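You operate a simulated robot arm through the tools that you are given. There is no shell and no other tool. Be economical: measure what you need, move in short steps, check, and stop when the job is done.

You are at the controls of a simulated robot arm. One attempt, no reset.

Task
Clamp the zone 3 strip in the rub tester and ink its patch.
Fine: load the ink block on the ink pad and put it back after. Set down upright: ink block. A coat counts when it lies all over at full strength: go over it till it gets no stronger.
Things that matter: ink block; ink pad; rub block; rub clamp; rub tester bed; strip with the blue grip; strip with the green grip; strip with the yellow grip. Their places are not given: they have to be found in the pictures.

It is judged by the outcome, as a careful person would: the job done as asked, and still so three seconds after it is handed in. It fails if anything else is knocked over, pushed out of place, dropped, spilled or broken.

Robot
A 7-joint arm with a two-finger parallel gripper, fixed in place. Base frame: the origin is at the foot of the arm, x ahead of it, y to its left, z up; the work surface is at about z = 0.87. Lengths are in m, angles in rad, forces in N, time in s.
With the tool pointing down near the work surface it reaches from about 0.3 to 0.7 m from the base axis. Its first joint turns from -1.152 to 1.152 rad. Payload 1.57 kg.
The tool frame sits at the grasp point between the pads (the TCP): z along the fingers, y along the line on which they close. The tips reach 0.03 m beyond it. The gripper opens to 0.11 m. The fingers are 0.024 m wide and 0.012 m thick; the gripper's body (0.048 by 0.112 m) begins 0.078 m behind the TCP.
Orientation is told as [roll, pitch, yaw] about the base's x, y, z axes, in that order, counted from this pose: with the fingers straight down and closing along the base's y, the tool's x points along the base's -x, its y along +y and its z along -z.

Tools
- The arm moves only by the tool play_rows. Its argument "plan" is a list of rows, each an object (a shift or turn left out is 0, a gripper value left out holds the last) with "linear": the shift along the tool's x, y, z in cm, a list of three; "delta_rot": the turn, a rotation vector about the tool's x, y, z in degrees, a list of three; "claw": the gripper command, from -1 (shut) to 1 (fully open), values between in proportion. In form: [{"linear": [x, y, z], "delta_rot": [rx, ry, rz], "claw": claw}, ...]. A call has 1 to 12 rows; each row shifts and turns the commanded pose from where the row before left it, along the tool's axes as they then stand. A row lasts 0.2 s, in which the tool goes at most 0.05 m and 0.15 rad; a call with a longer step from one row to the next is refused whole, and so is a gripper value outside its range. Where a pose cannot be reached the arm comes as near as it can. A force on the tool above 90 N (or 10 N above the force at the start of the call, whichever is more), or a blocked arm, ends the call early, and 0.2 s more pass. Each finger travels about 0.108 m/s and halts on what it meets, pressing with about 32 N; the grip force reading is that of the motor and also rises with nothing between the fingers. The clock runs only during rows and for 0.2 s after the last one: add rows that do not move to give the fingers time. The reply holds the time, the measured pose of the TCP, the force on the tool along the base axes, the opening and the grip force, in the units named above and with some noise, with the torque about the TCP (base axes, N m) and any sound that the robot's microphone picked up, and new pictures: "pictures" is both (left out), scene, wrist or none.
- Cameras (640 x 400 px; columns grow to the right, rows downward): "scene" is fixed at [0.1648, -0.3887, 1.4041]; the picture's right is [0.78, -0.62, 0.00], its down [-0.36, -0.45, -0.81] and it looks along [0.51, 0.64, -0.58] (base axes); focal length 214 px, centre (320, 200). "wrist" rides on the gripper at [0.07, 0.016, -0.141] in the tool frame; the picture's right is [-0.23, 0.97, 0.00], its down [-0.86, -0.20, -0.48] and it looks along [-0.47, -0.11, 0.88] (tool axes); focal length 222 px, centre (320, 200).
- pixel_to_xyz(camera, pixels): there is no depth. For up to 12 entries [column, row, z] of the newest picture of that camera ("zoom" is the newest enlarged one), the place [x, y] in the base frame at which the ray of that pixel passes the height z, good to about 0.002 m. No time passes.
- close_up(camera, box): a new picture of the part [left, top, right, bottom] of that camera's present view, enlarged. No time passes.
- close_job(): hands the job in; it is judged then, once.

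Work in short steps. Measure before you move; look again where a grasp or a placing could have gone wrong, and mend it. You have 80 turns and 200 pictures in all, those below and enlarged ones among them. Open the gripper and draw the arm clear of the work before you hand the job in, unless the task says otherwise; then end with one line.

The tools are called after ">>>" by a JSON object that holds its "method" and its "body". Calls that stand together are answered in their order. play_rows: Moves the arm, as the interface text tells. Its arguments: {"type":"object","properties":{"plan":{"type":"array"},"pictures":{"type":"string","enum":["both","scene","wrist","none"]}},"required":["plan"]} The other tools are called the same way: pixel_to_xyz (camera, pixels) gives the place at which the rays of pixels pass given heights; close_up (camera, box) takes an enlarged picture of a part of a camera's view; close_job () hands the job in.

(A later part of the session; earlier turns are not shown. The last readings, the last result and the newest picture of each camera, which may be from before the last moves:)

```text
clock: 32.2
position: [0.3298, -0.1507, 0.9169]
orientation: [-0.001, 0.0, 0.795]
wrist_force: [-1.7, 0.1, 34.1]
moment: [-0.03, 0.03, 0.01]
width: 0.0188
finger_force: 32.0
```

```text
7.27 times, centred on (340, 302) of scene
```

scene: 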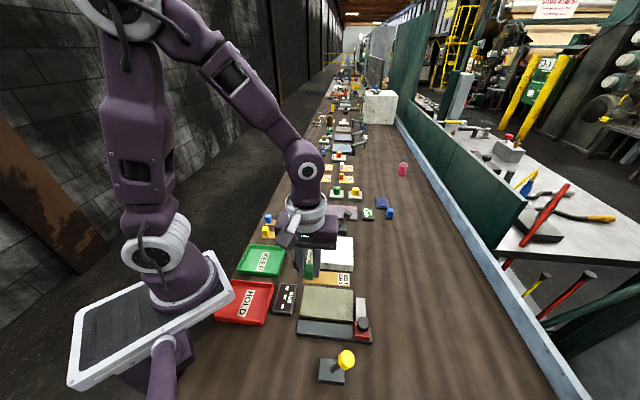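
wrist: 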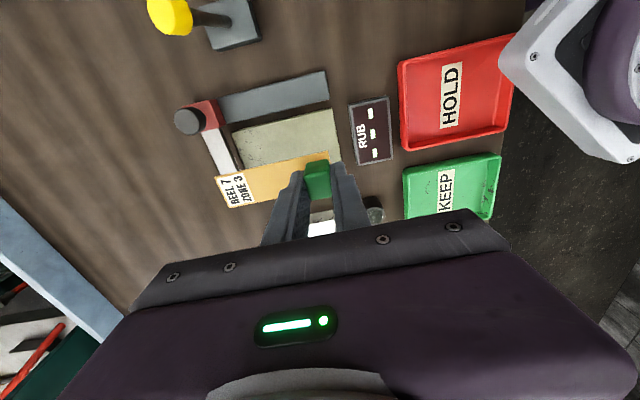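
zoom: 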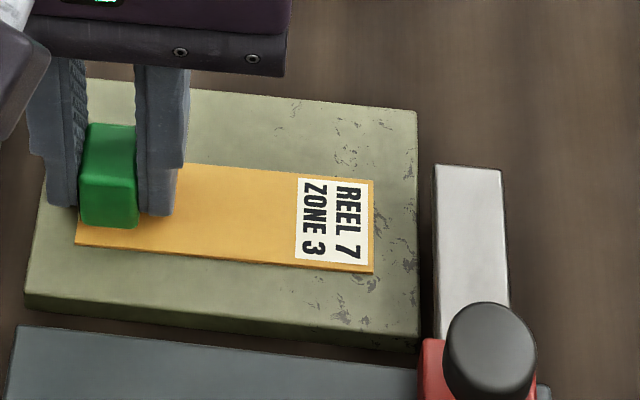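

Contact (34 N up). Ease off, open, and rise.

>>> {"method": "play_rows", "body": {"plan": [{"linear": [0, 0, -0.15]}, {"claw": -0.3}, {}, {}, {"linear": [0, 0, -1]}, {"linear": [0, 0, -3]}, {"linear": [0, 0, -4]}, {"linear": [0, 0, -4]}, {}]}}

>>> {"method": "close_up", "body": {"camera": "scene", "box": [270, 255, 390, 345]}}

>>> {"method": "close_up", "body": {"camera": "wrist", "box": [140, 50, 400, 200]}}

```text
clock: 34.2
position: [0.3294, -0.1525, 1.0385]
orientation: [0.001, 0.001, 0.794]
wrist_force: [0.2, -0.6, -0.3]
moment: [0.0, 0.0, 0.03]
width: 0.0386
finger_force: 0.0
```

scene: 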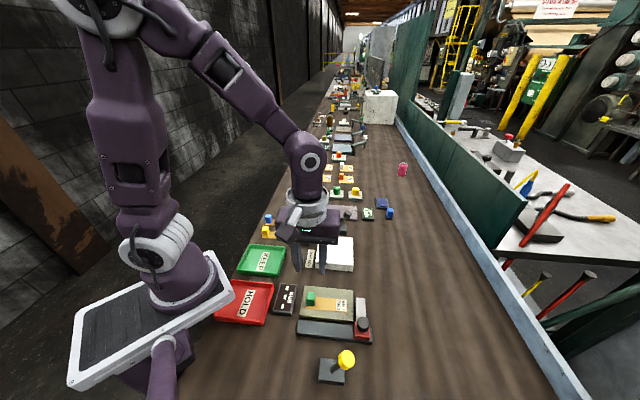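
wrist: 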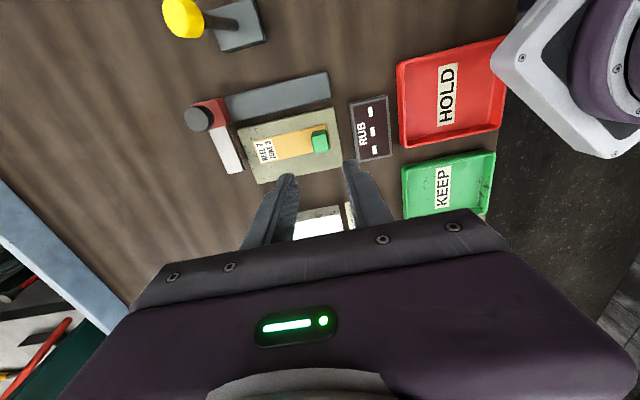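

```text
4.44 times, centred on (330, 300) of scene
```

zoom: 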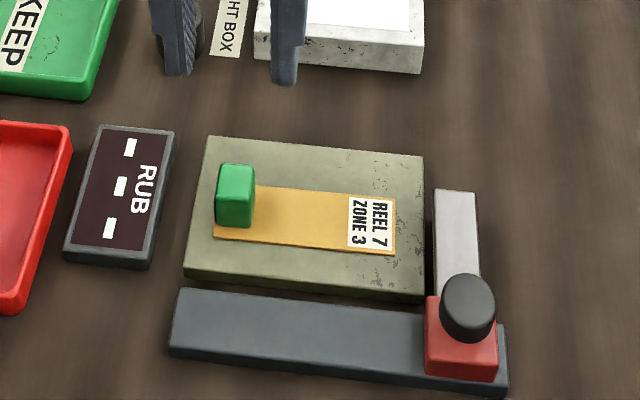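

```text
2.46 times, centred on (270, 125) of wrist
```

zoom: 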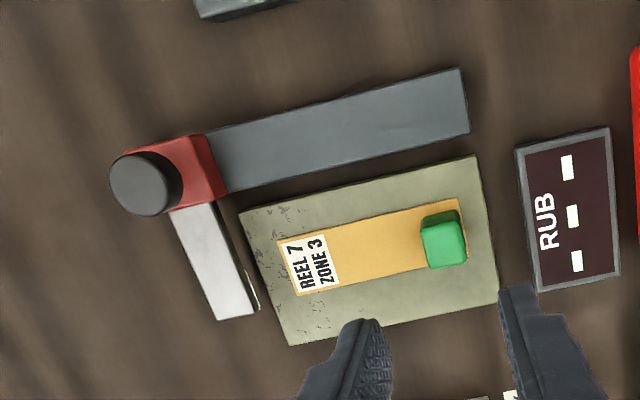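

Strip lies well on the bed. Next the yellow lever (rub clamp). Measure its knob from this view too.

>>> {"method": "close_up", "body": {"camera": "wrist", "box": [150, 0, 278, 80]}}

>>> {"method": "close_up", "body": {"camera": "wrist", "box": [345, 90, 395, 165]}}

```text
5.00 times, centred on (214, 40) of wrist
```

zoom: 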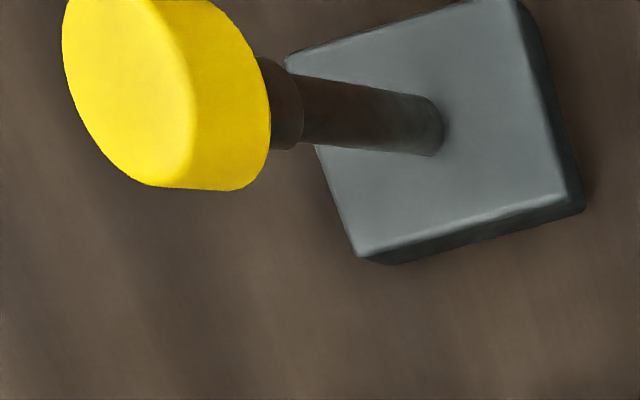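

```text
5.33 times, centred on (370, 128) of wrist
```

zoom: 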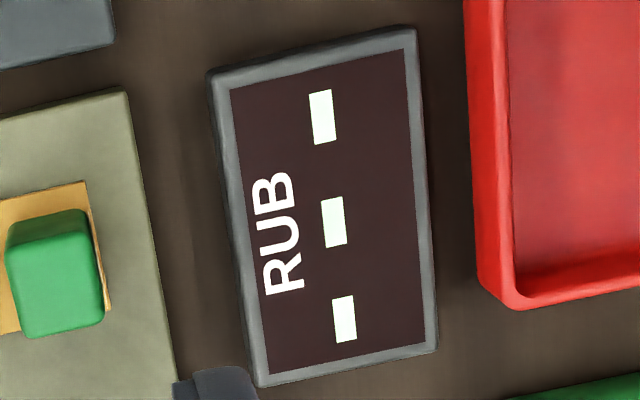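

>>> {"method": "pixel_to_xyz", "body": {"camera": "wrist", "pixels": [[183, 18, 0.94], [183, 18, 0.95], [183, 18, 0.96], [236.6, 25.6, 0.885]]}}

>>> {"method": "pixel_to_xyz", "body": {"camera": "scene", "pixels": [[346, 360.5, 0.94], [346, 360.5, 0.95], [346, 360.5, 0.96]]}}

```text
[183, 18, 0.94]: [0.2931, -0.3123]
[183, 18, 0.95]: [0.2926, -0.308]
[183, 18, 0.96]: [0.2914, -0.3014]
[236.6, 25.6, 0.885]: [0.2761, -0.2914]
```

```text
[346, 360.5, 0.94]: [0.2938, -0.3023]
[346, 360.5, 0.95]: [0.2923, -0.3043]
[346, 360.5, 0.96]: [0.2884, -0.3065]
```

Knob centre ≈(0.292,-0.305,0.953). Move above it with fingers opened to straddle it along v.

>>> {"method": "play_rows", "body": {"plan": [{"linear": [0, 0, -2], "claw": 0.2}, {"linear": [3.4, -2.1, 0]}, {"linear": [3.4, -2.1, 0]}, {"linear": [3.4, -2.1, 0]}, {"linear": [3.3, -2.0, 0]}, {}, {}]}}

>>> {"method": "close_up", "body": {"camera": "scene", "box": [290, 290, 410, 400]}}

```text
clock: 35.8
position: [0.2947, -0.3061, 1.0563]
orientation: [0.001, -0.001, 0.795]
wrist_force: [0.1, 0.4, -1.0]
moment: [0.01, -0.01, 0.05]
width: 0.0657
finger_force: 0.0
```

scene: 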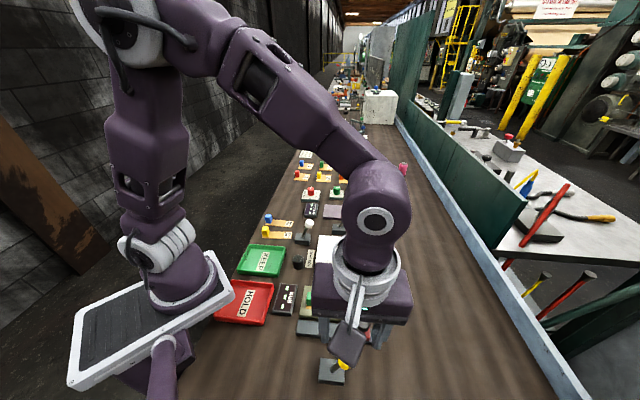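
wrist: 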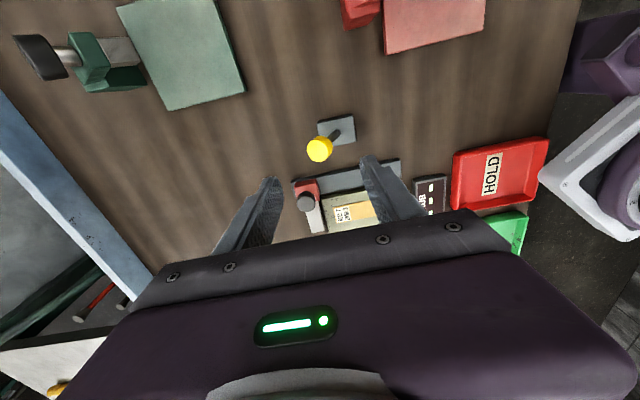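

```text
3.64 times, centred on (350, 345) of scene
```

zoom: 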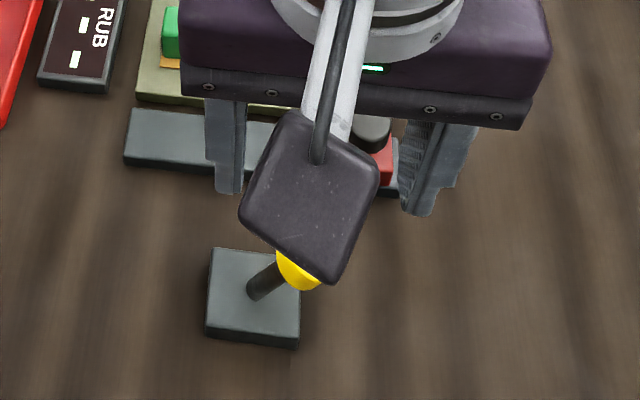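

Lower to straddle the knob (tips at ~0.937).

>>> {"method": "play_rows", "body": {"plan": [{"linear": [0, 0, 3]}, {"linear": [0, 0, 3]}, {"linear": [0, 0, 2.5]}, {}, {}], "pictures": "wrist"}}

>>> {"method": "close_up", "body": {"camera": "scene", "box": [290, 290, 410, 400]}}

>>> {"method": "close_up", "body": {"camera": "wrist", "box": [230, 100, 430, 250]}}

```text
clock: 37.0
position: [0.2926, -0.3065, 0.9746]
orientation: [0.0, 0.0, 0.795]
wrist_force: [-0.3, -0.6, -0.1]
moment: [0.02, -0.03, 0.01]
width: 0.0659
finger_force: 0.1
```

wrist: 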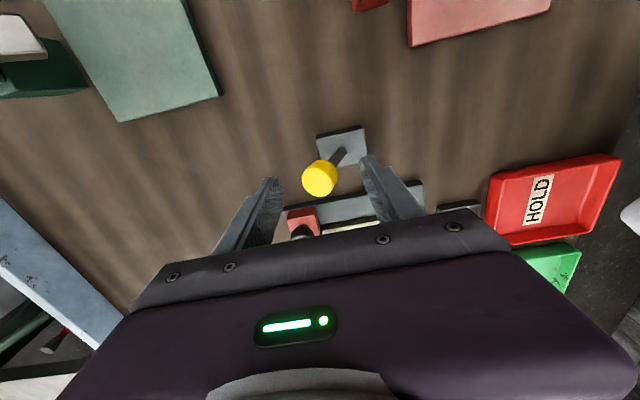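

```text
3.64 times, centred on (350, 345) of scene
```

zoom: 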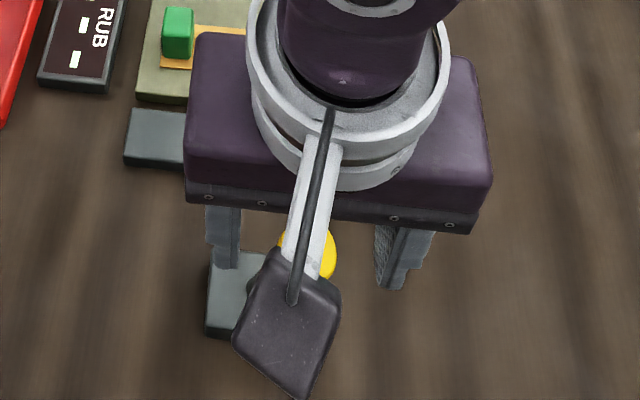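

```text
2.67 times, centred on (330, 175) of wrist
```

zoom: 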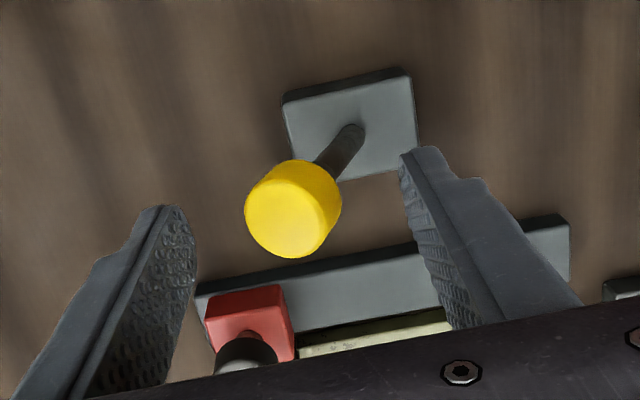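

Knob is between the fingers. Lower 1 cm and push toward -v (tool +y), watching force.

>>> {"method": "play_rows", "body": {"plan": [{"linear": [0, 0, 1]}, {"linear": [0, 1, 0]}, {"linear": [0, 1, 0]}, {"linear": [0, 0.7, 0]}, {"linear": [0, 0.7, 0]}, {"linear": [0, 0.7, 0]}, {}], "pictures": "wrist"}}

>>> {"method": "close_up", "body": {"camera": "wrist", "box": [230, 100, 430, 250]}}

```text
clock: 38.6
position: [0.265, -0.2776, 0.9622]
orientation: [-0.001, 0.0, 0.794]
wrist_force: [0.1, -0.4, 1.2]
moment: [0.0, -0.01, 0.01]
width: 0.066
finger_force: 0.2
```

wrist: 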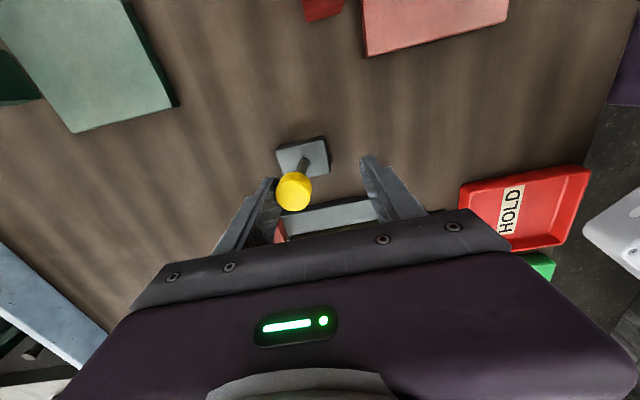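

```text
2.67 times, centred on (330, 175) of wrist
```

zoom: 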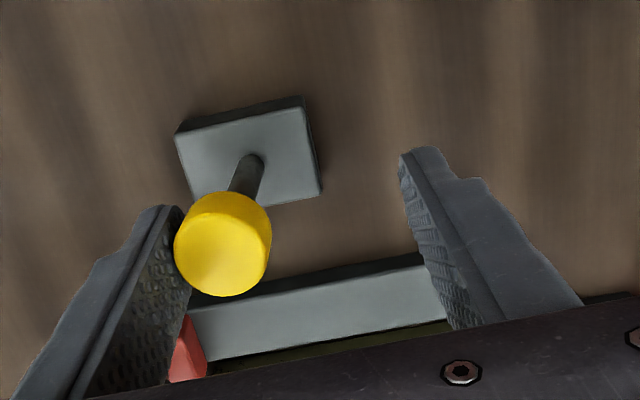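

Lever is moving with the finger, low force. Continue.

>>> {"method": "play_rows", "body": {"plan": [{"linear": [0, 0.7, 0]}, {"linear": [0, 0.7, 0]}, {"linear": [0, 0.7, 0]}, {"linear": [0, 0.5, 0]}, {}], "pictures": "wrist"}}

>>> {"method": "close_up", "body": {"camera": "wrist", "box": [230, 100, 430, 250]}}

>>> {"method": "close_up", "body": {"camera": "scene", "box": [265, 270, 405, 400]}}

```text
clock: 39.8
position: [0.2464, -0.2572, 0.9629]
orientation: [-0.001, -0.002, 0.795]
wrist_force: [1.2, -0.2, -0.9]
moment: [0.01, 0.0, -0.01]
width: 0.0659
finger_force: 0.1
```

wrist: 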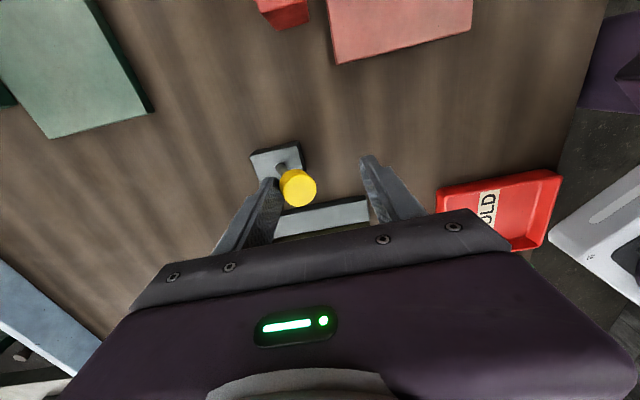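

```text
2.67 times, centred on (330, 175) of wrist
```

zoom: 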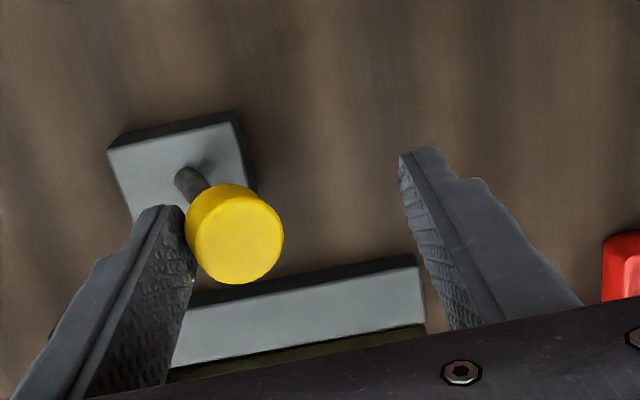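

```text
3.08 times, centred on (335, 335) of scene
```

zoom: 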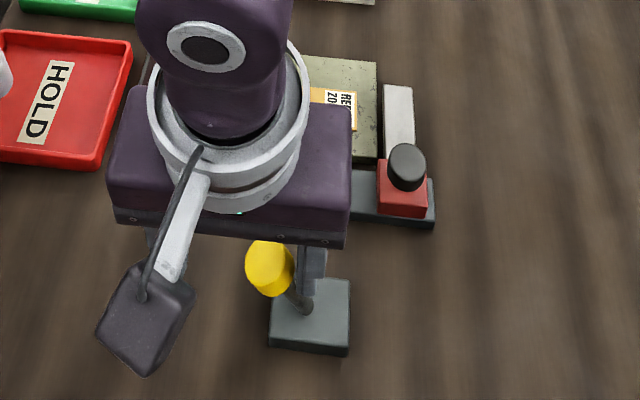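

Lever leans to -v by about 2.6 cm now. Push slightly more to feel the stop.

>>> {"method": "play_rows", "body": {"plan": [{"linear": [0, 0.4, 0]}, {"linear": [0, 0.4, 0]}, {}], "pictures": "none"}}

>>> {"method": "close_up", "body": {"camera": "wrist", "box": [230, 100, 430, 250]}}

```text
clock: 40.6
position: [0.2409, -0.2538, 0.9618]
orientation: [-0.005, 0.002, 0.793]
wrist_force: [7.6, -10.2, 4.1]
moment: [-0.29, -0.23, -0.04]
width: 0.0774
finger_force: 6.7
```

```text
2.67 times, centred on (330, 175) of wrist
```

zoom: 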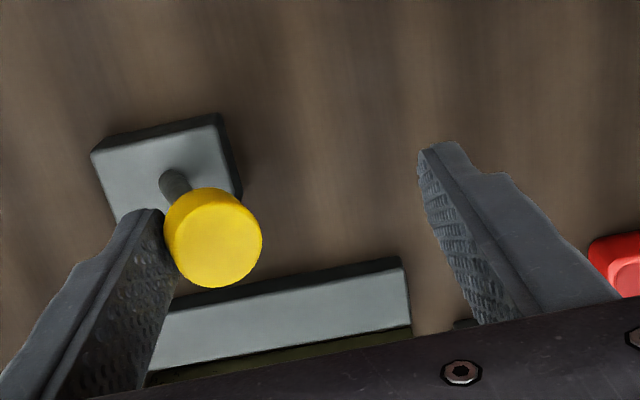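

Stop felt (about 12 N). Back off 1 cm, rise, and look at the tester.

>>> {"method": "play_rows", "body": {"plan": [{"linear": [0, -1.5, 0]}, {"linear": [0, 0, -3]}, {"linear": [0, 0, -4]}, {"linear": [-4, 0, -3]}, {"linear": [-4, 2, -1]}, {}]}}

>>> {"method": "close_up", "body": {"camera": "wrist", "box": [150, 50, 410, 210]}}

>>> {"method": "close_up", "body": {"camera": "scene", "box": [260, 270, 400, 390]}}

```text
clock: 42.0
position: [0.2932, -0.1922, 1.0734]
orientation: [-0.001, 0.0, 0.796]
wrist_force: [-0.5, -0.3, 0.4]
moment: [-0.03, 0.03, 0.02]
width: 0.0658
finger_force: 0.0
```

scene: 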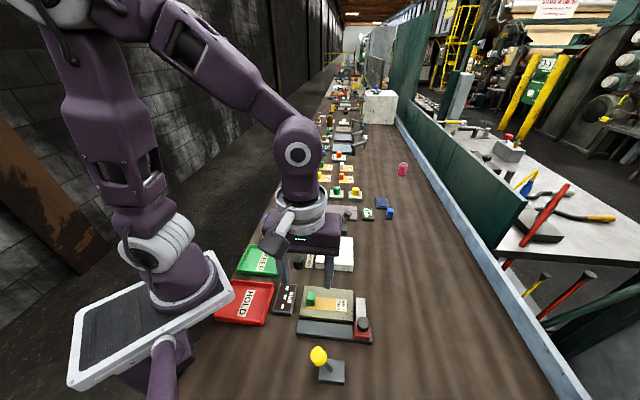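
wrist: 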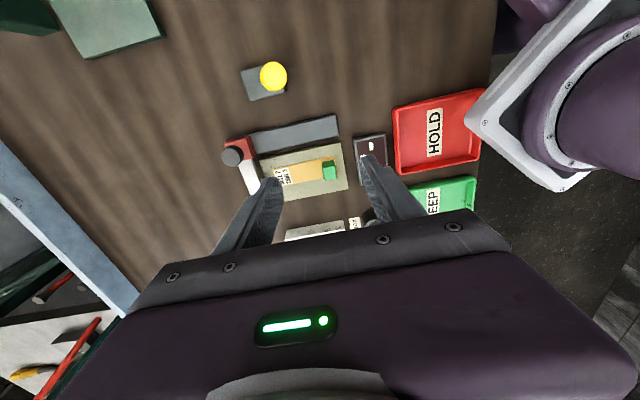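

```text
2.46 times, centred on (280, 130) of wrist
```

zoom: 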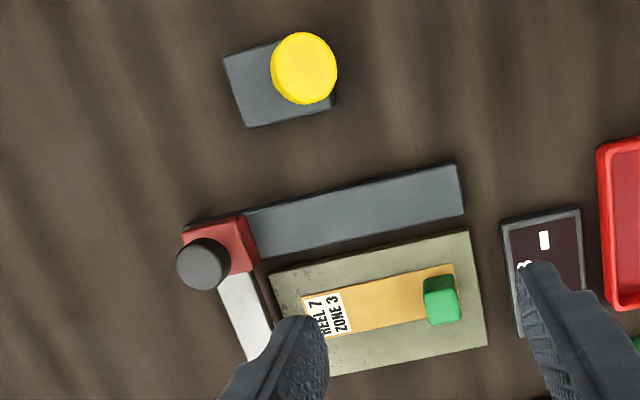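

```text
3.33 times, centred on (330, 330) of scene
```

zoom: 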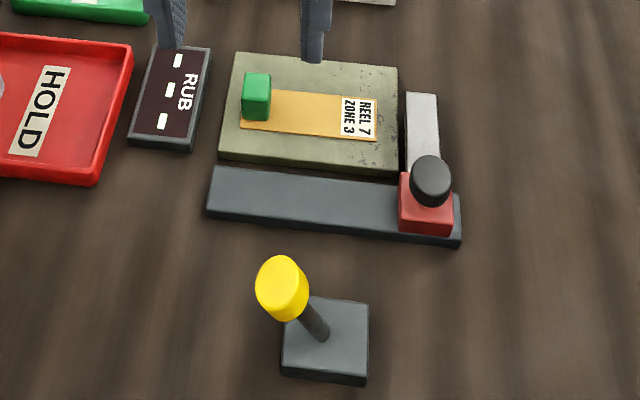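

Lever is over. To verify the strip is clamped, I grasp the grip again and lift very slightly, reading the force.

>>> {"method": "play_rows", "body": {"plan": [{"linear": [-2.7, 0.15, 0], "claw": -0.2}, {"linear": [-2.8, 0.16, 0]}, {"linear": [0, 0, 4]}, {"linear": [0, 0, 4]}, {"linear": [0, 0, 3]}, {"linear": [0, 0, 2.5]}, {"linear": [0, 0, 1.7]}, {}, {"claw": -1}, {}, {}, {}], "pictures": "none"}}

>>> {"method": "play_rows", "body": {"plan": [{"linear": [0, 0, -0.2]}, {"linear": [0, 0, -0.2]}, {}], "pictures": "none"}}

>>> {"method": "close_up", "body": {"camera": "scene", "box": [300, 275, 380, 330]}}

```text
clock: 44.6
position: [0.3306, -0.1504, 0.9194]
orientation: [0.0, 0.0, 0.794]
wrist_force: [0.3, -0.2, -0.3]
moment: [0.01, 0.04, 0.02]
width: 0.0188
finger_force: 32.1
```

```text
clock: 45.4
position: [0.33, -0.1501, 0.9238]
orientation: [0.001, 0.0, 0.794]
wrist_force: [0.1, 0.8, 0.3]
moment: [0.0, 0.0, 0.01]
width: 0.0187
finger_force: 31.5
```

```text
7.27 times, centred on (340, 302) of scene
```

zoom: 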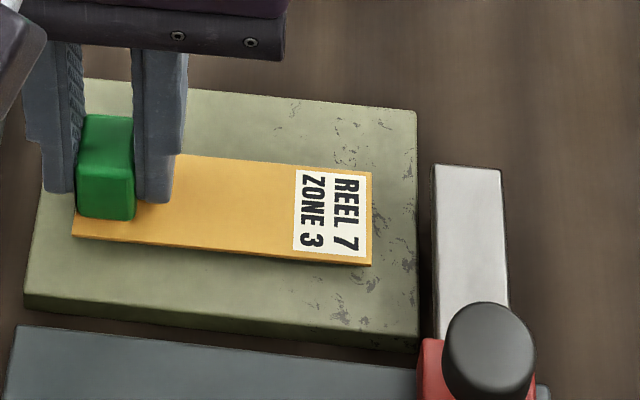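

The strip still lifts freely, so it isn't clamped with the lever this way. I set it down again, and try the lever in the other direction (it may also need the strip seated before the throw).

>>> {"method": "play_rows", "body": {"plan": [{"linear": [0, 0, 0.3]}, {"linear": [0, 0, 0.3]}, {"linear": [0, 0, 0.1]}, {}, {"linear": [0, 0, -0.1], "claw": -0.3}, {}, {}, {"linear": [0, 0, -1]}, {"linear": [0, 0, -4]}, {"linear": [0, 0, -4]}, {"linear": [0, 0, -3]}, {}], "pictures": "none"}}

>>> {"method": "close_up", "body": {"camera": "scene", "box": [260, 270, 400, 390]}}

>>> {"method": "close_up", "body": {"camera": "wrist", "box": [170, 80, 350, 190]}}

>>> {"method": "close_up", "body": {"camera": "wrist", "box": [150, 0, 278, 80]}}

```text
clock: 48.0
position: [0.3284, -0.1526, 1.0391]
orientation: [-0.002, -0.001, 0.795]
wrist_force: [-1.4, 0.4, -0.4]
moment: [-0.02, 0.01, 0.01]
width: 0.0384
finger_force: 0.0
```

```text
3.33 times, centred on (330, 330) of scene
```

zoom: 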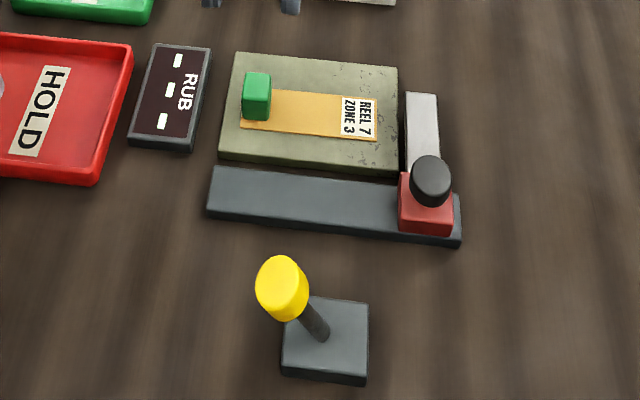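

```text
3.56 times, centred on (260, 135) of wrist
```

zoom: 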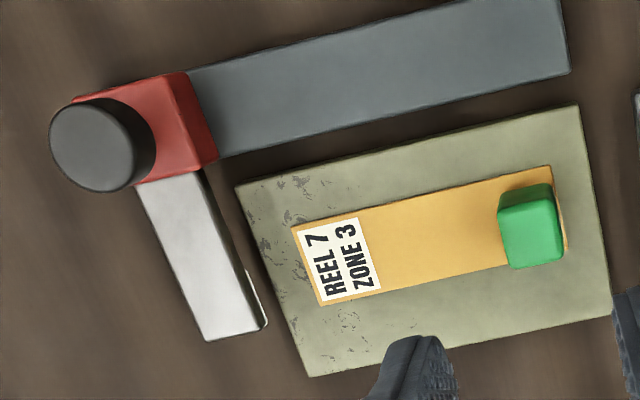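

```text
5.00 times, centred on (214, 40) of wrist
```

zoom: 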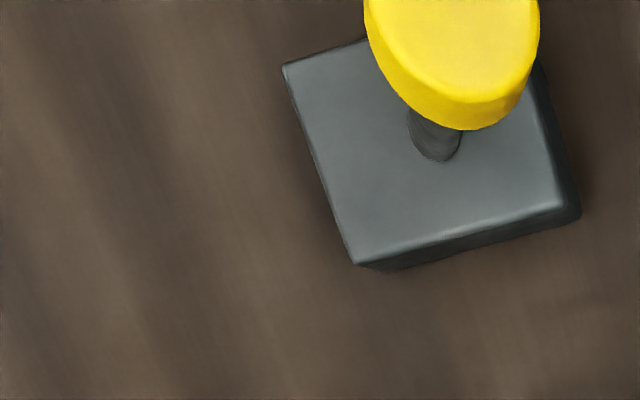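

Now throw the lever to +v: straddle the knob near (0.262,-0.274) again.

>>> {"method": "play_rows", "body": {"plan": [{"linear": [0, 0, -2], "claw": 0.2}, {"linear": [3.4, -1, 0]}, {"linear": [3.4, -1, 0]}, {"linear": [3.4, -1, 0]}, {"linear": [3.25, -0.92, 0]}, {"linear": [0, 0, 3]}, {"linear": [0, 0, 3]}, {"linear": [0, 0, 2.5]}, {}], "pictures": "none"}}

>>> {"method": "close_up", "body": {"camera": "wrist", "box": [230, 100, 430, 250]}}

```text
clock: 50.0
position: [0.2639, -0.2736, 0.9717]
orientation: [-0.001, 0.0, 0.793]
wrist_force: [0.5, 0.3, -0.2]
moment: [-0.02, -0.02, 0.02]
width: 0.066
finger_force: 0.0
```

```text
2.67 times, centred on (330, 175) of wrist
```

zoom: 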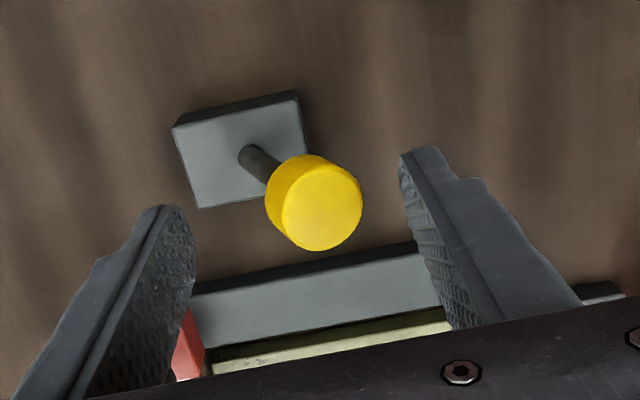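

>>> {"method": "play_rows", "body": {"plan": [{"linear": [0, -1, 0.9]}, {"linear": [0, -0.8, 0]}, {"linear": [0, -0.8, 0]}, {"linear": [0, -0.8, 0]}, {"linear": [0, -0.8, 0]}, {"linear": [0, -0.8, 0]}, {"linear": [0, -0.8, 0]}, {"linear": [0, -0.4, 0]}, {}], "pictures": "none"}}

>>> {"method": "play_rows", "body": {"plan": [{"linear": [0, -0.4, 0]}, {"linear": [0, -0.4, 0]}, {}], "pictures": "none"}}

>>> {"method": "close_up", "body": {"camera": "wrist", "box": [230, 100, 430, 250]}}

```text
clock: 52.0
position: [0.3076, -0.317, 0.9638]
orientation: [0.0, 0.0, 0.793]
wrist_force: [-1.0, 0.9, 0.2]
moment: [0.03, 0.05, -0.01]
width: 0.0671
finger_force: 0.6
```

```text
clock: 52.8
position: [0.3129, -0.3217, 0.9644]
orientation: [0.003, 0.0, 0.794]
wrist_force: [-11.6, 8.7, 1.1]
moment: [0.2, 0.25, 0.05]
width: 0.0792
finger_force: 7.2
```

```text
2.67 times, centred on (330, 175) of wrist
```

zoom: 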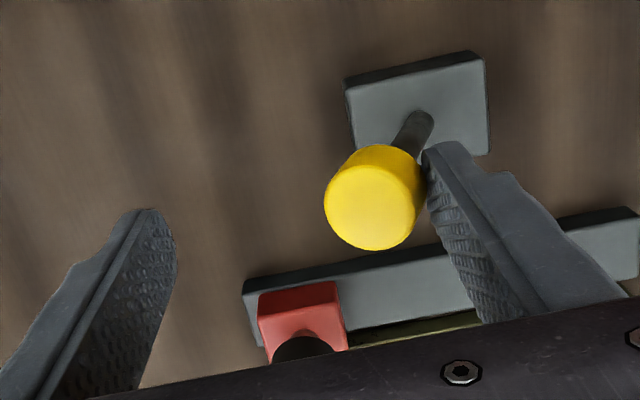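

At the +v stop. Back off, rise and go test the strip again.

>>> {"method": "play_rows", "body": {"plan": [{"linear": [0, 1.5, 0]}, {"linear": [0, 0, -3]}, {"linear": [0, 0, -4]}, {"linear": [0, 0, -3]}, {}, {}], "pictures": "none"}}

```text
clock: 54.2
position: [0.3025, -0.3134, 1.064]
orientation: [0.0, 0.001, 0.794]
wrist_force: [0.4, -0.5, 0.9]
moment: [0.01, 0.01, -0.01]
width: 0.0661
finger_force: 0.1
```

>>> {"method": "play_rows", "body": {"plan": [{"linear": [-3.5, 2.5, 0], "claw": -0.2}, {"linear": [-3.5, 2.5, 0]}, {"linear": [-3.5, 2.5, 0]}, {"linear": [-3.04, 1.96, 0]}, {"linear": [0, 0, 4]}, {"linear": [0, 0, 4]}, {"linear": [0, 0, 3]}, {"linear": [0, 0, 2]}, {"linear": [0, 0, 1.3]}, {}, {}], "pictures": "wrist"}}

>>> {"method": "play_rows", "body": {"plan": [{"claw": -1}, {}, {}, {}, {"linear": [0, 0, -0.2]}, {"linear": [0, 0, -0.2]}, {}], "pictures": "none"}}

>>> {"method": "close_up", "body": {"camera": "scene", "box": [300, 275, 380, 330]}}

```text
clock: 56.6
position: [0.3293, -0.1511, 0.9211]
orientation: [-0.001, 0.0, 0.795]
wrist_force: [0.2, 0.5, 0.4]
moment: [-0.01, 0.02, -0.02]
width: 0.0442
finger_force: 0.0
```

wrist: 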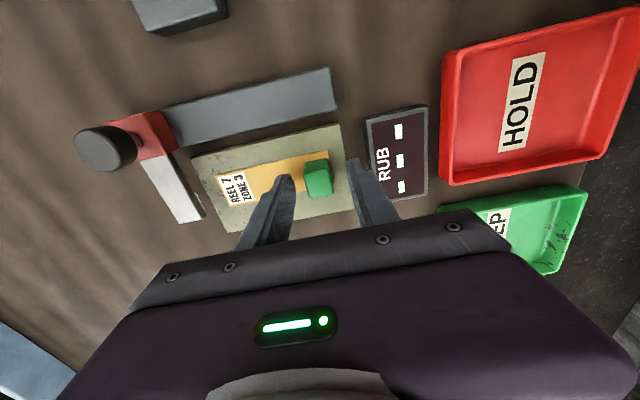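

```text
clock: 58.2
position: [0.3295, -0.1502, 0.9252]
orientation: [-0.002, -0.001, 0.793]
wrist_force: [-1.2, 0.0, -0.5]
moment: [0.0, 0.01, 0.01]
width: 0.0188
finger_force: 31.8
```

```text
7.27 times, centred on (340, 302) of scene
```

zoom: 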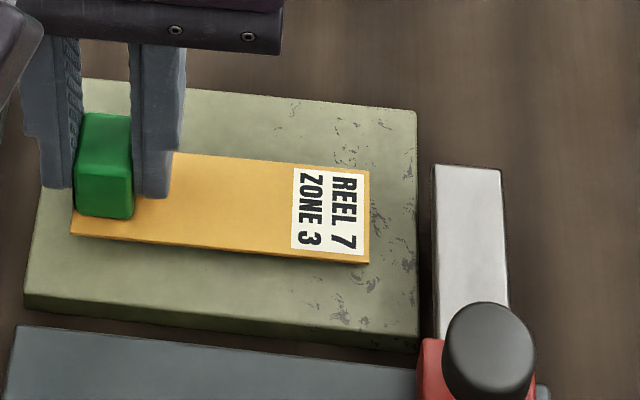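

It lifts freely in this state too. Set it down and release; then check with a sideways nudge instead of a grasp, straddling the grip and moving ~1.3 cm along v (slack ~1 cm).

>>> {"method": "play_rows", "body": {"plan": [{"linear": [0, 0, 0.3]}, {"linear": [0, 0, 0.3]}, {"linear": [0, 0, 0.2]}, {}, {"linear": [0, 0, -0.1], "claw": -0.3}, {}, {}, {"linear": [0, 0, -0.2]}, {}], "pictures": "none"}}

>>> {"method": "play_rows", "body": {"plan": [{"linear": [0, -0.6, 0]}, {"linear": [0, -0.3, 0]}, {"linear": [0, -0.3, 0]}, {}], "pictures": "none"}}

>>> {"method": "close_up", "body": {"camera": "scene", "box": [300, 275, 380, 330]}}

```text
clock: 60.2
position: [0.3293, -0.1494, 0.9213]
orientation: [0.001, -0.001, 0.795]
wrist_force: [0.9, -0.6, -0.8]
moment: [-0.01, 0.0, -0.03]
width: 0.0384
finger_force: 0.0
```

```text
clock: 61.2
position: [0.3389, -0.1581, 0.9196]
orientation: [0.0, -0.001, 0.795]
wrist_force: [-0.3, 0.2, 0.2]
moment: [0.02, -0.04, -0.02]
width: 0.0386
finger_force: 0.0
```

```text
7.27 times, centred on (340, 302) of scene
```

zoom: 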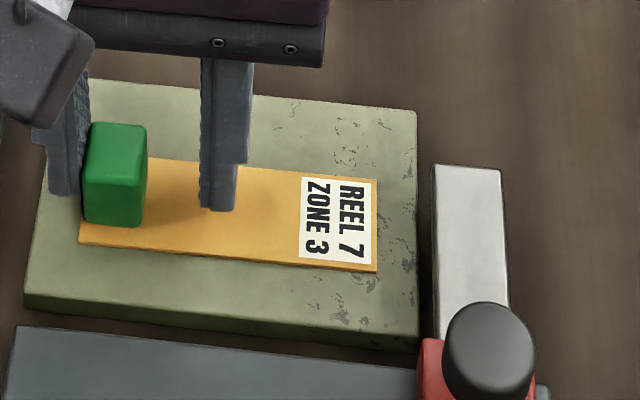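

It slid freely, so lever at +v = open. Now throw the lever to -v with the strip lying in place, then nudge-test without grasping.

>>> {"method": "play_rows", "body": {"plan": [{"linear": [0, 0.8, 0]}, {"linear": [0, 0, -4]}, {"linear": [0, 0, -5]}, {"linear": [0, 0, -5], "claw": 0.2}, {"linear": [3.4, -2.1, 0]}, {"linear": [3.4, -2.1, 0]}, {"linear": [3.4, -2.1, 0]}, {"linear": [3.5, -2.1, 0]}, {}, {}], "pictures": "none"}}

>>> {"method": "close_up", "body": {"camera": "scene", "box": [270, 270, 380, 345]}}

```text
clock: 63.4
position: [0.2947, -0.3093, 1.0619]
orientation: [0.002, 0.001, 0.794]
wrist_force: [0.1, 0.0, -0.3]
moment: [0.0, -0.02, -0.03]
width: 0.066
finger_force: 0.1
```

```text
5.33 times, centred on (325, 308) of scene
```

zoom: 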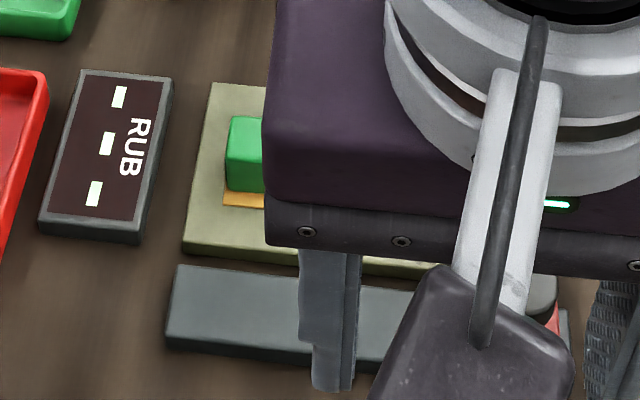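

>>> {"method": "play_rows", "body": {"plan": [{"linear": [0, 0, 3.5]}, {"linear": [0, 0, 3.5]}, {"linear": [0, 0, 2.8]}, {"linear": [0, 1, 0]}, {"linear": [0, 1, 0]}, {"linear": [0, 1, 0]}, {"linear": [0, 1, 0]}, {"linear": [0, 1, 0]}, {"linear": [0, 1, 0]}, {"linear": [0, 0.5, 0]}, {"linear": [0, 0.5, 0]}, {}], "pictures": "none"}}

>>> {"method": "close_up", "body": {"camera": "wrist", "box": [230, 100, 430, 250]}}

```text
clock: 66.0
position: [0.2474, -0.26, 0.961]
orientation: [0.0, 0.001, 0.794]
wrist_force: [-0.8, 1.2, -0.3]
moment: [0.01, 0.02, -0.01]
width: 0.066
finger_force: 0.0
```

```text
2.67 times, centred on (330, 175) of wrist
```

zoom: 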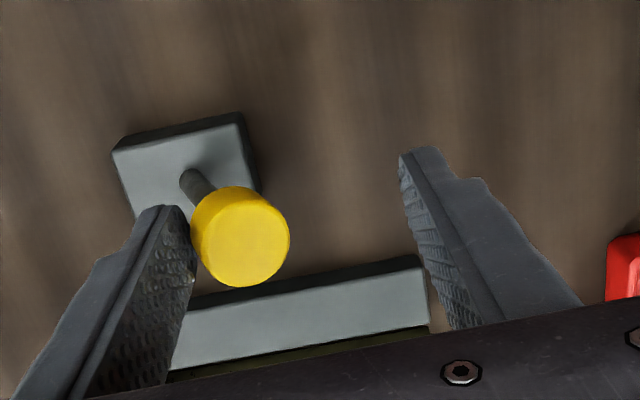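

>>> {"method": "play_rows", "body": {"plan": [{"linear": [0, 0.4, 0]}, {"linear": [0, 0.4, 0]}, {"linear": [0, 0.3, 0]}, {}], "pictures": "none"}}

>>> {"method": "play_rows", "body": {"plan": [{"linear": [0, -2, 0]}, {"linear": [0, 0, -4]}, {"linear": [0, 0, -4]}, {"linear": [0, 0, -3]}, {"linear": [-4, 0, 0], "claw": -0.3}, {"linear": [-3.8, 2, 0]}, {}], "pictures": "none"}}

>>> {"method": "close_up", "body": {"camera": "scene", "box": [265, 270, 385, 390]}}

```text
clock: 67.0
position: [0.239, -0.2535, 0.9617]
orientation: [-0.001, -0.001, 0.796]
wrist_force: [16.4, -7.3, 4.0]
moment: [-0.23, -0.39, 0.25]
width: 0.0814
finger_force: 8.6
```

```text
clock: 68.6
position: [0.2947, -0.195, 1.072]
orientation: [-0.001, 0.0, 0.795]
wrist_force: [0.3, -0.1, -0.2]
moment: [-0.01, 0.01, 0.01]
width: 0.0385
finger_force: 0.0
```

```text
3.33 times, centred on (325, 330) of scene
```

zoom: 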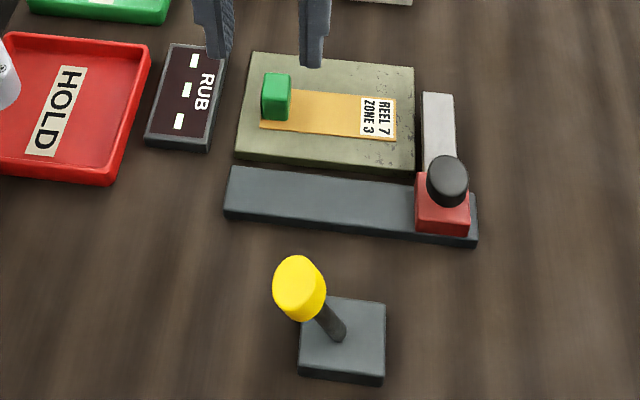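

Now nudge test in this state (toward -v, 1.3 cm with ~1 cm slack).

>>> {"method": "play_rows", "body": {"plan": [{"linear": [-2.8, 0.23, 0]}, {"linear": [-2.84, 0.23, 0]}, {"linear": [0, 0, 4]}, {"linear": [0, 0, 4]}, {"linear": [0, 0, 3]}, {"linear": [0, 0, 2.5]}, {"linear": [0, 0, 1.6]}, {}, {"linear": [0, 0.7, 0]}, {"linear": [0, 0.3, 0]}, {"linear": [0, 0.3, 0]}, {}], "pictures": "none"}}

>>> {"method": "close_up", "body": {"camera": "scene", "box": [300, 275, 380, 330]}}

```text
clock: 71.2
position: [0.3197, -0.1432, 0.9222]
orientation: [-0.001, 0.001, 0.793]
wrist_force: [0.7, 0.0, -0.6]
moment: [0.02, 0.0, -0.03]
width: 0.0386
finger_force: 0.1
```

```text
7.27 times, centred on (340, 302) of scene
```

zoom: 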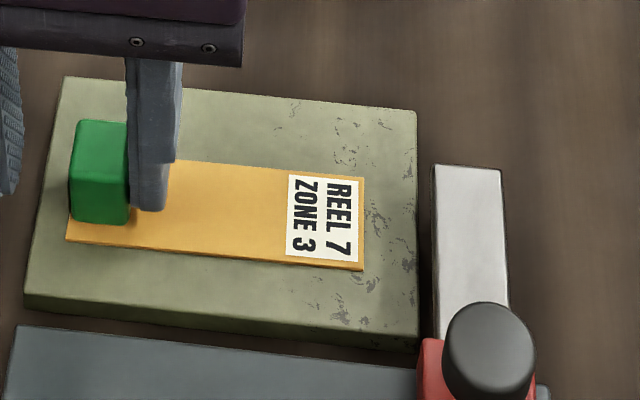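

Still free. I inspect the carriage and bar more closely for what the clamp really is.

>>> {"method": "play_rows", "body": {"plan": [{"linear": [0, -1.2, 0]}, {"linear": [0, 0, -4]}, {"linear": [3, -3, -3]}, {"linear": [4, -3, 0]}, {}]}}

>>> {"method": "close_up", "body": {"camera": "wrist", "box": [200, 100, 440, 250]}}

>>> {"method": "close_up", "body": {"camera": "scene", "box": [335, 285, 385, 345]}}

```text
refused: row 3 steps farther than a row can; nothing moved
```

```text
2.67 times, centred on (320, 175) of wrist
```

zoom: 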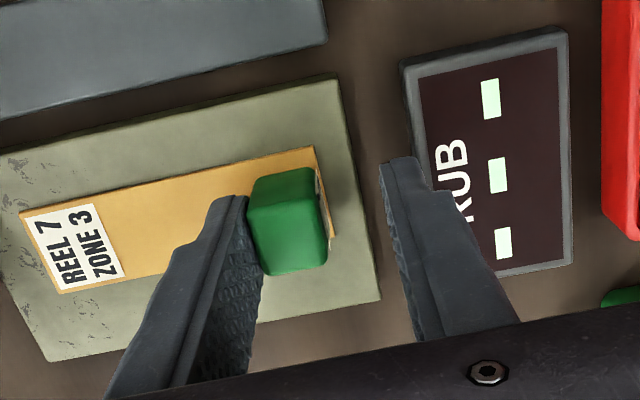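

```text
6.67 times, centred on (360, 315) of scene
```

zoom: 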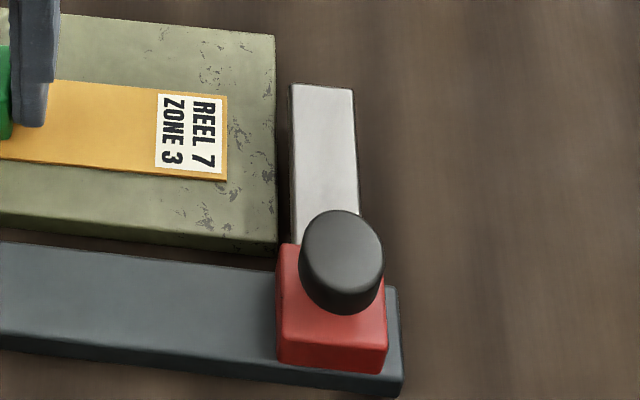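

>>> {"method": "play_rows", "body": {"plan": [{"linear": [0, -1.2, 0]}, {"linear": [0, 0, -4]}, {"linear": [0, 0, -4]}, {"linear": [3, -3, 0]}, {"linear": [3, -3, 0]}, {"linear": [2, -2, 0]}, {}]}}

>>> {"method": "close_up", "body": {"camera": "wrist", "box": [200, 100, 440, 250]}}

```text
clock: 72.8
position: [0.3294, -0.2648, 1.0004]
orientation: [0.001, 0.0, 0.794]
wrist_force: [-0.2, 0.4, 0.1]
moment: [-0.01, 0.0, 0.01]
width: 0.0383
finger_force: 0.0
```

scene: 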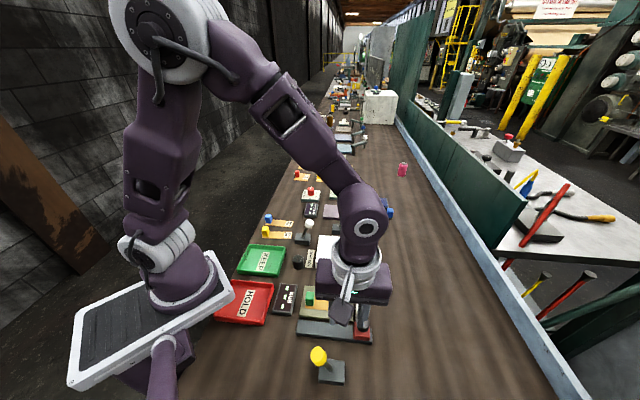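
wrist: 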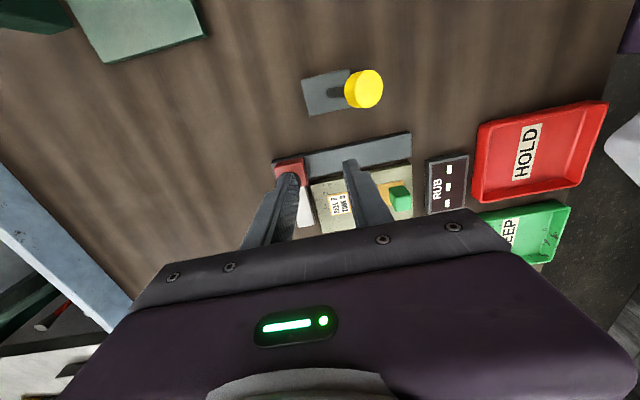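

```text
2.67 times, centred on (320, 175) of wrist
```

zoom: 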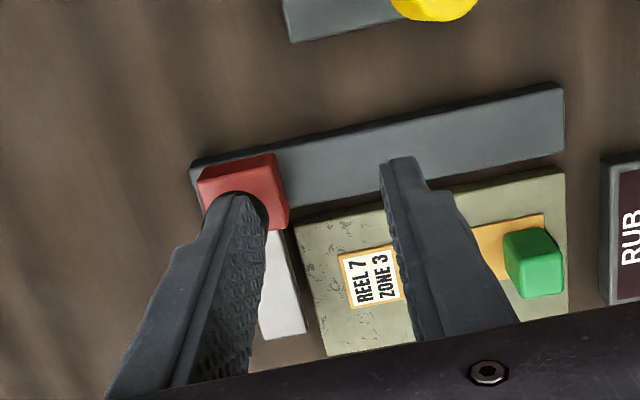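

The bar has a felt under it (the rub block); the yellow lever is the only clamp-like part here. The strip sits ~6 mm off-centre toward -v; I'll open the lever, centre the strip precisely, and close again.

>>> {"method": "play_rows", "body": {"plan": [{"linear": [0, 0, -4], "claw": 0.2}, {"linear": [2.8, 2, 0]}, {"linear": [2.72, 2.02, 0]}, {"linear": [0, 0, 3.5]}, {"linear": [0, 0, 4]}, {}, {"linear": [0, -1.5, 0]}, {"linear": [0, -1, 0]}, {"linear": [0, -1, 0]}, {"linear": [0, -1, 0]}, {"linear": [0, -1, 0]}, {}], "pictures": "none"}}

>>> {"method": "close_up", "body": {"camera": "wrist", "box": [230, 100, 430, 250]}}

```text
clock: 75.4
position: [0.3013, -0.3154, 0.9665]
orientation: [0.0, 0.0, 0.795]
wrist_force: [-0.6, 0.5, -0.3]
moment: [0.01, 0.04, -0.03]
width: 0.0659
finger_force: 0.1
```

```text
2.67 times, centred on (330, 175) of wrist
```

zoom: 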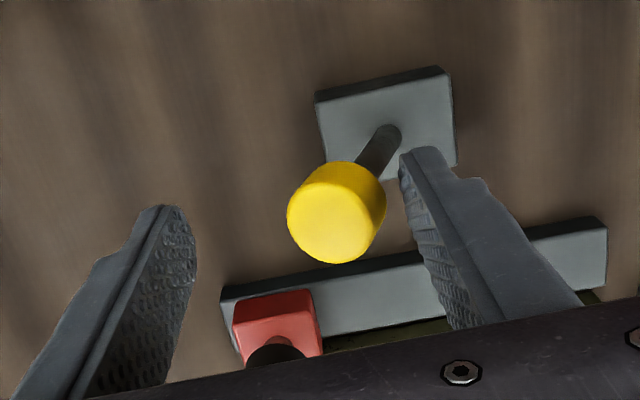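

Lever snapped to +v (open). Now go straddle the grip and nudge the strip 6 mm toward +v.

>>> {"method": "play_rows", "body": {"plan": [{"linear": [0, 0, -5]}, {"linear": [0, 0, -5]}, {"linear": [-3.5, 2.5, 0], "claw": -0.3}, {"linear": [-3.5, 2.5, 0]}, {"linear": [-3.5, 2.5, 0]}, {"linear": [-3.08, 2.27, 0]}, {"linear": [0, 0, 4]}, {"linear": [0, 0, 4]}, {"linear": [0, 0, 4]}, {"linear": [0, 0, 2]}, {}], "pictures": "none"}}

>>> {"method": "close_up", "body": {"camera": "scene", "box": [300, 275, 380, 330]}}

```text
clock: 77.8
position: [0.3266, -0.1499, 0.9272]
orientation: [0.001, -0.001, 0.795]
wrist_force: [0.2, -0.3, -0.6]
moment: [0.01, -0.03, 0.0]
width: 0.0383
finger_force: 0.0
```

```text
7.27 times, centred on (340, 302) of scene
```

zoom: 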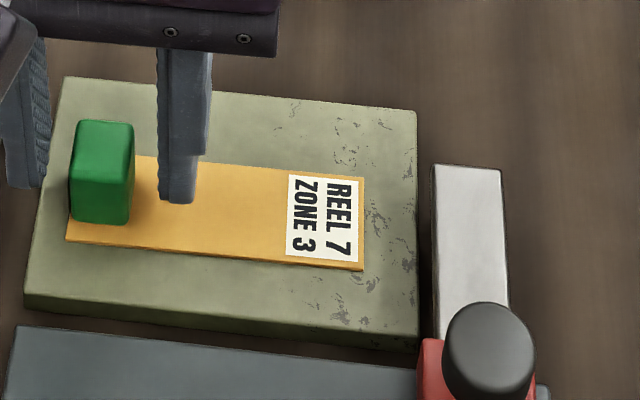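

>>> {"method": "play_rows", "body": {"plan": [{"linear": [0, 0, 0.4]}, {"linear": [0, -0.8, 0]}, {"linear": [0, -0.4, 0]}, {"linear": [0, -0.4, 0]}, {}, {}], "pictures": "none"}}

>>> {"method": "close_up", "body": {"camera": "scene", "box": [300, 275, 380, 330]}}

```text
clock: 79.2
position: [0.3388, -0.1611, 0.9231]
orientation: [0.0, 0.001, 0.794]
wrist_force: [-0.1, -0.5, -0.7]
moment: [0.0, -0.03, 0.01]
width: 0.0385
finger_force: 0.1
```

```text
7.27 times, centred on (340, 302) of scene
```

zoom: 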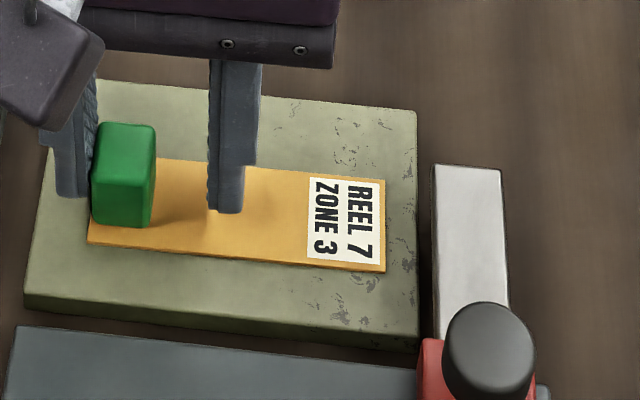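

Strip centre is now ~3 mm past the bed centre; the first placing was in fact centred. I nudge it back 3 mm, rise, and close the lever, leaving the strip untouched afterwards.

>>> {"method": "play_rows", "body": {"plan": [{"linear": [0, 1.2, 0]}, {"linear": [0, 0.7, 0]}, {"linear": [0, 0.4, 0]}, {}, {"linear": [0, -1.0, 0]}, {"linear": [0, 0, -4]}, {"linear": [0, 0, -5]}, {"linear": [0, 0, -5], "claw": 0.2}, {}], "pictures": "none"}}

>>> {"method": "close_up", "body": {"camera": "scene", "box": [300, 275, 380, 330]}}

>>> {"method": "close_up", "body": {"camera": "wrist", "box": [170, 60, 400, 200]}}

```text
clock: 81.2
position: [0.3299, -0.1527, 1.0637]
orientation: [0.0, 0.0, 0.794]
wrist_force: [-0.2, -0.1, -0.2]
moment: [0.01, -0.01, -0.04]
width: 0.0658
finger_force: 0.0
```

```text
7.27 times, centred on (340, 302) of scene
```

zoom: 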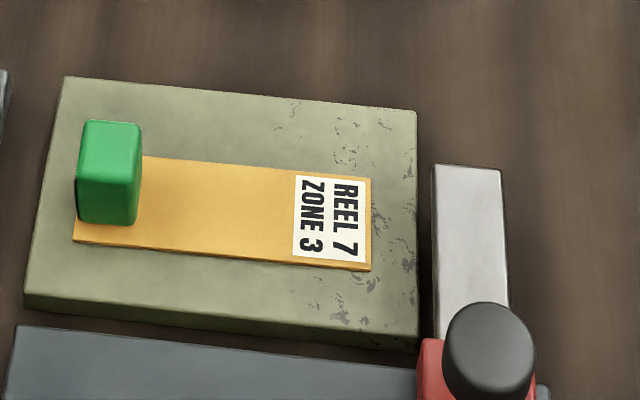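

```text
2.78 times, centred on (285, 130) of wrist
```

zoom: 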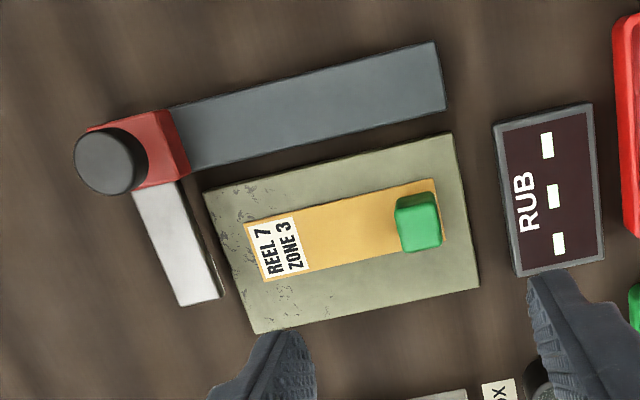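

Centred. Now throw the lever to -v once more.

>>> {"method": "play_rows", "body": {"plan": [{"linear": [3.4, -2.1, 0]}, {"linear": [3.4, -2.1, 0]}, {"linear": [3.4, -2.1, 0]}, {"linear": [3.32, -1.96, 0]}, {}, {"linear": [0, 0, 3.5]}, {"linear": [0, 0, 3.5]}, {"linear": [0, 0, 3]}, {}], "pictures": "none"}}

>>> {"method": "play_rows", "body": {"plan": [{"linear": [0, 1, 0]}, {"linear": [0, 1, 0]}, {"linear": [0, 1, 0]}, {"linear": [0, 1, 0]}, {"linear": [0, 1, 0]}, {"linear": [0, 1, 0]}, {"linear": [0, 1, 0]}, {"linear": [0, 0.7, 0]}, {"linear": [0, 0.5, 0]}, {}], "pictures": "none"}}

>>> {"method": "close_up", "body": {"camera": "wrist", "box": [230, 100, 430, 250]}}

```text
clock: 83.2
position: [0.2962, -0.3056, 0.9591]
orientation: [0.0, 0.0, 0.794]
wrist_force: [-0.3, 1.2, 0.3]
moment: [-0.04, 0.0, 0.0]
width: 0.066
finger_force: 0.0
```

```text
clock: 85.4
position: [0.236, -0.25, 0.9618]
orientation: [-0.005, -0.001, 0.794]
wrist_force: [15.7, -19.7, 2.0]
moment: [-0.43, -0.31, -0.1]
width: 0.0885
finger_force: 12.5
```

```text
2.67 times, centred on (330, 175) of wrist
```

zoom: 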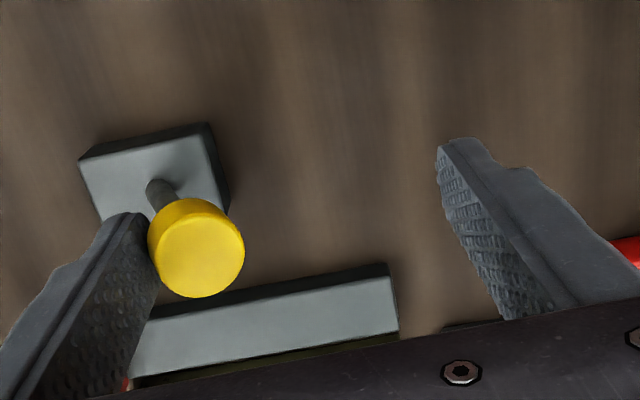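

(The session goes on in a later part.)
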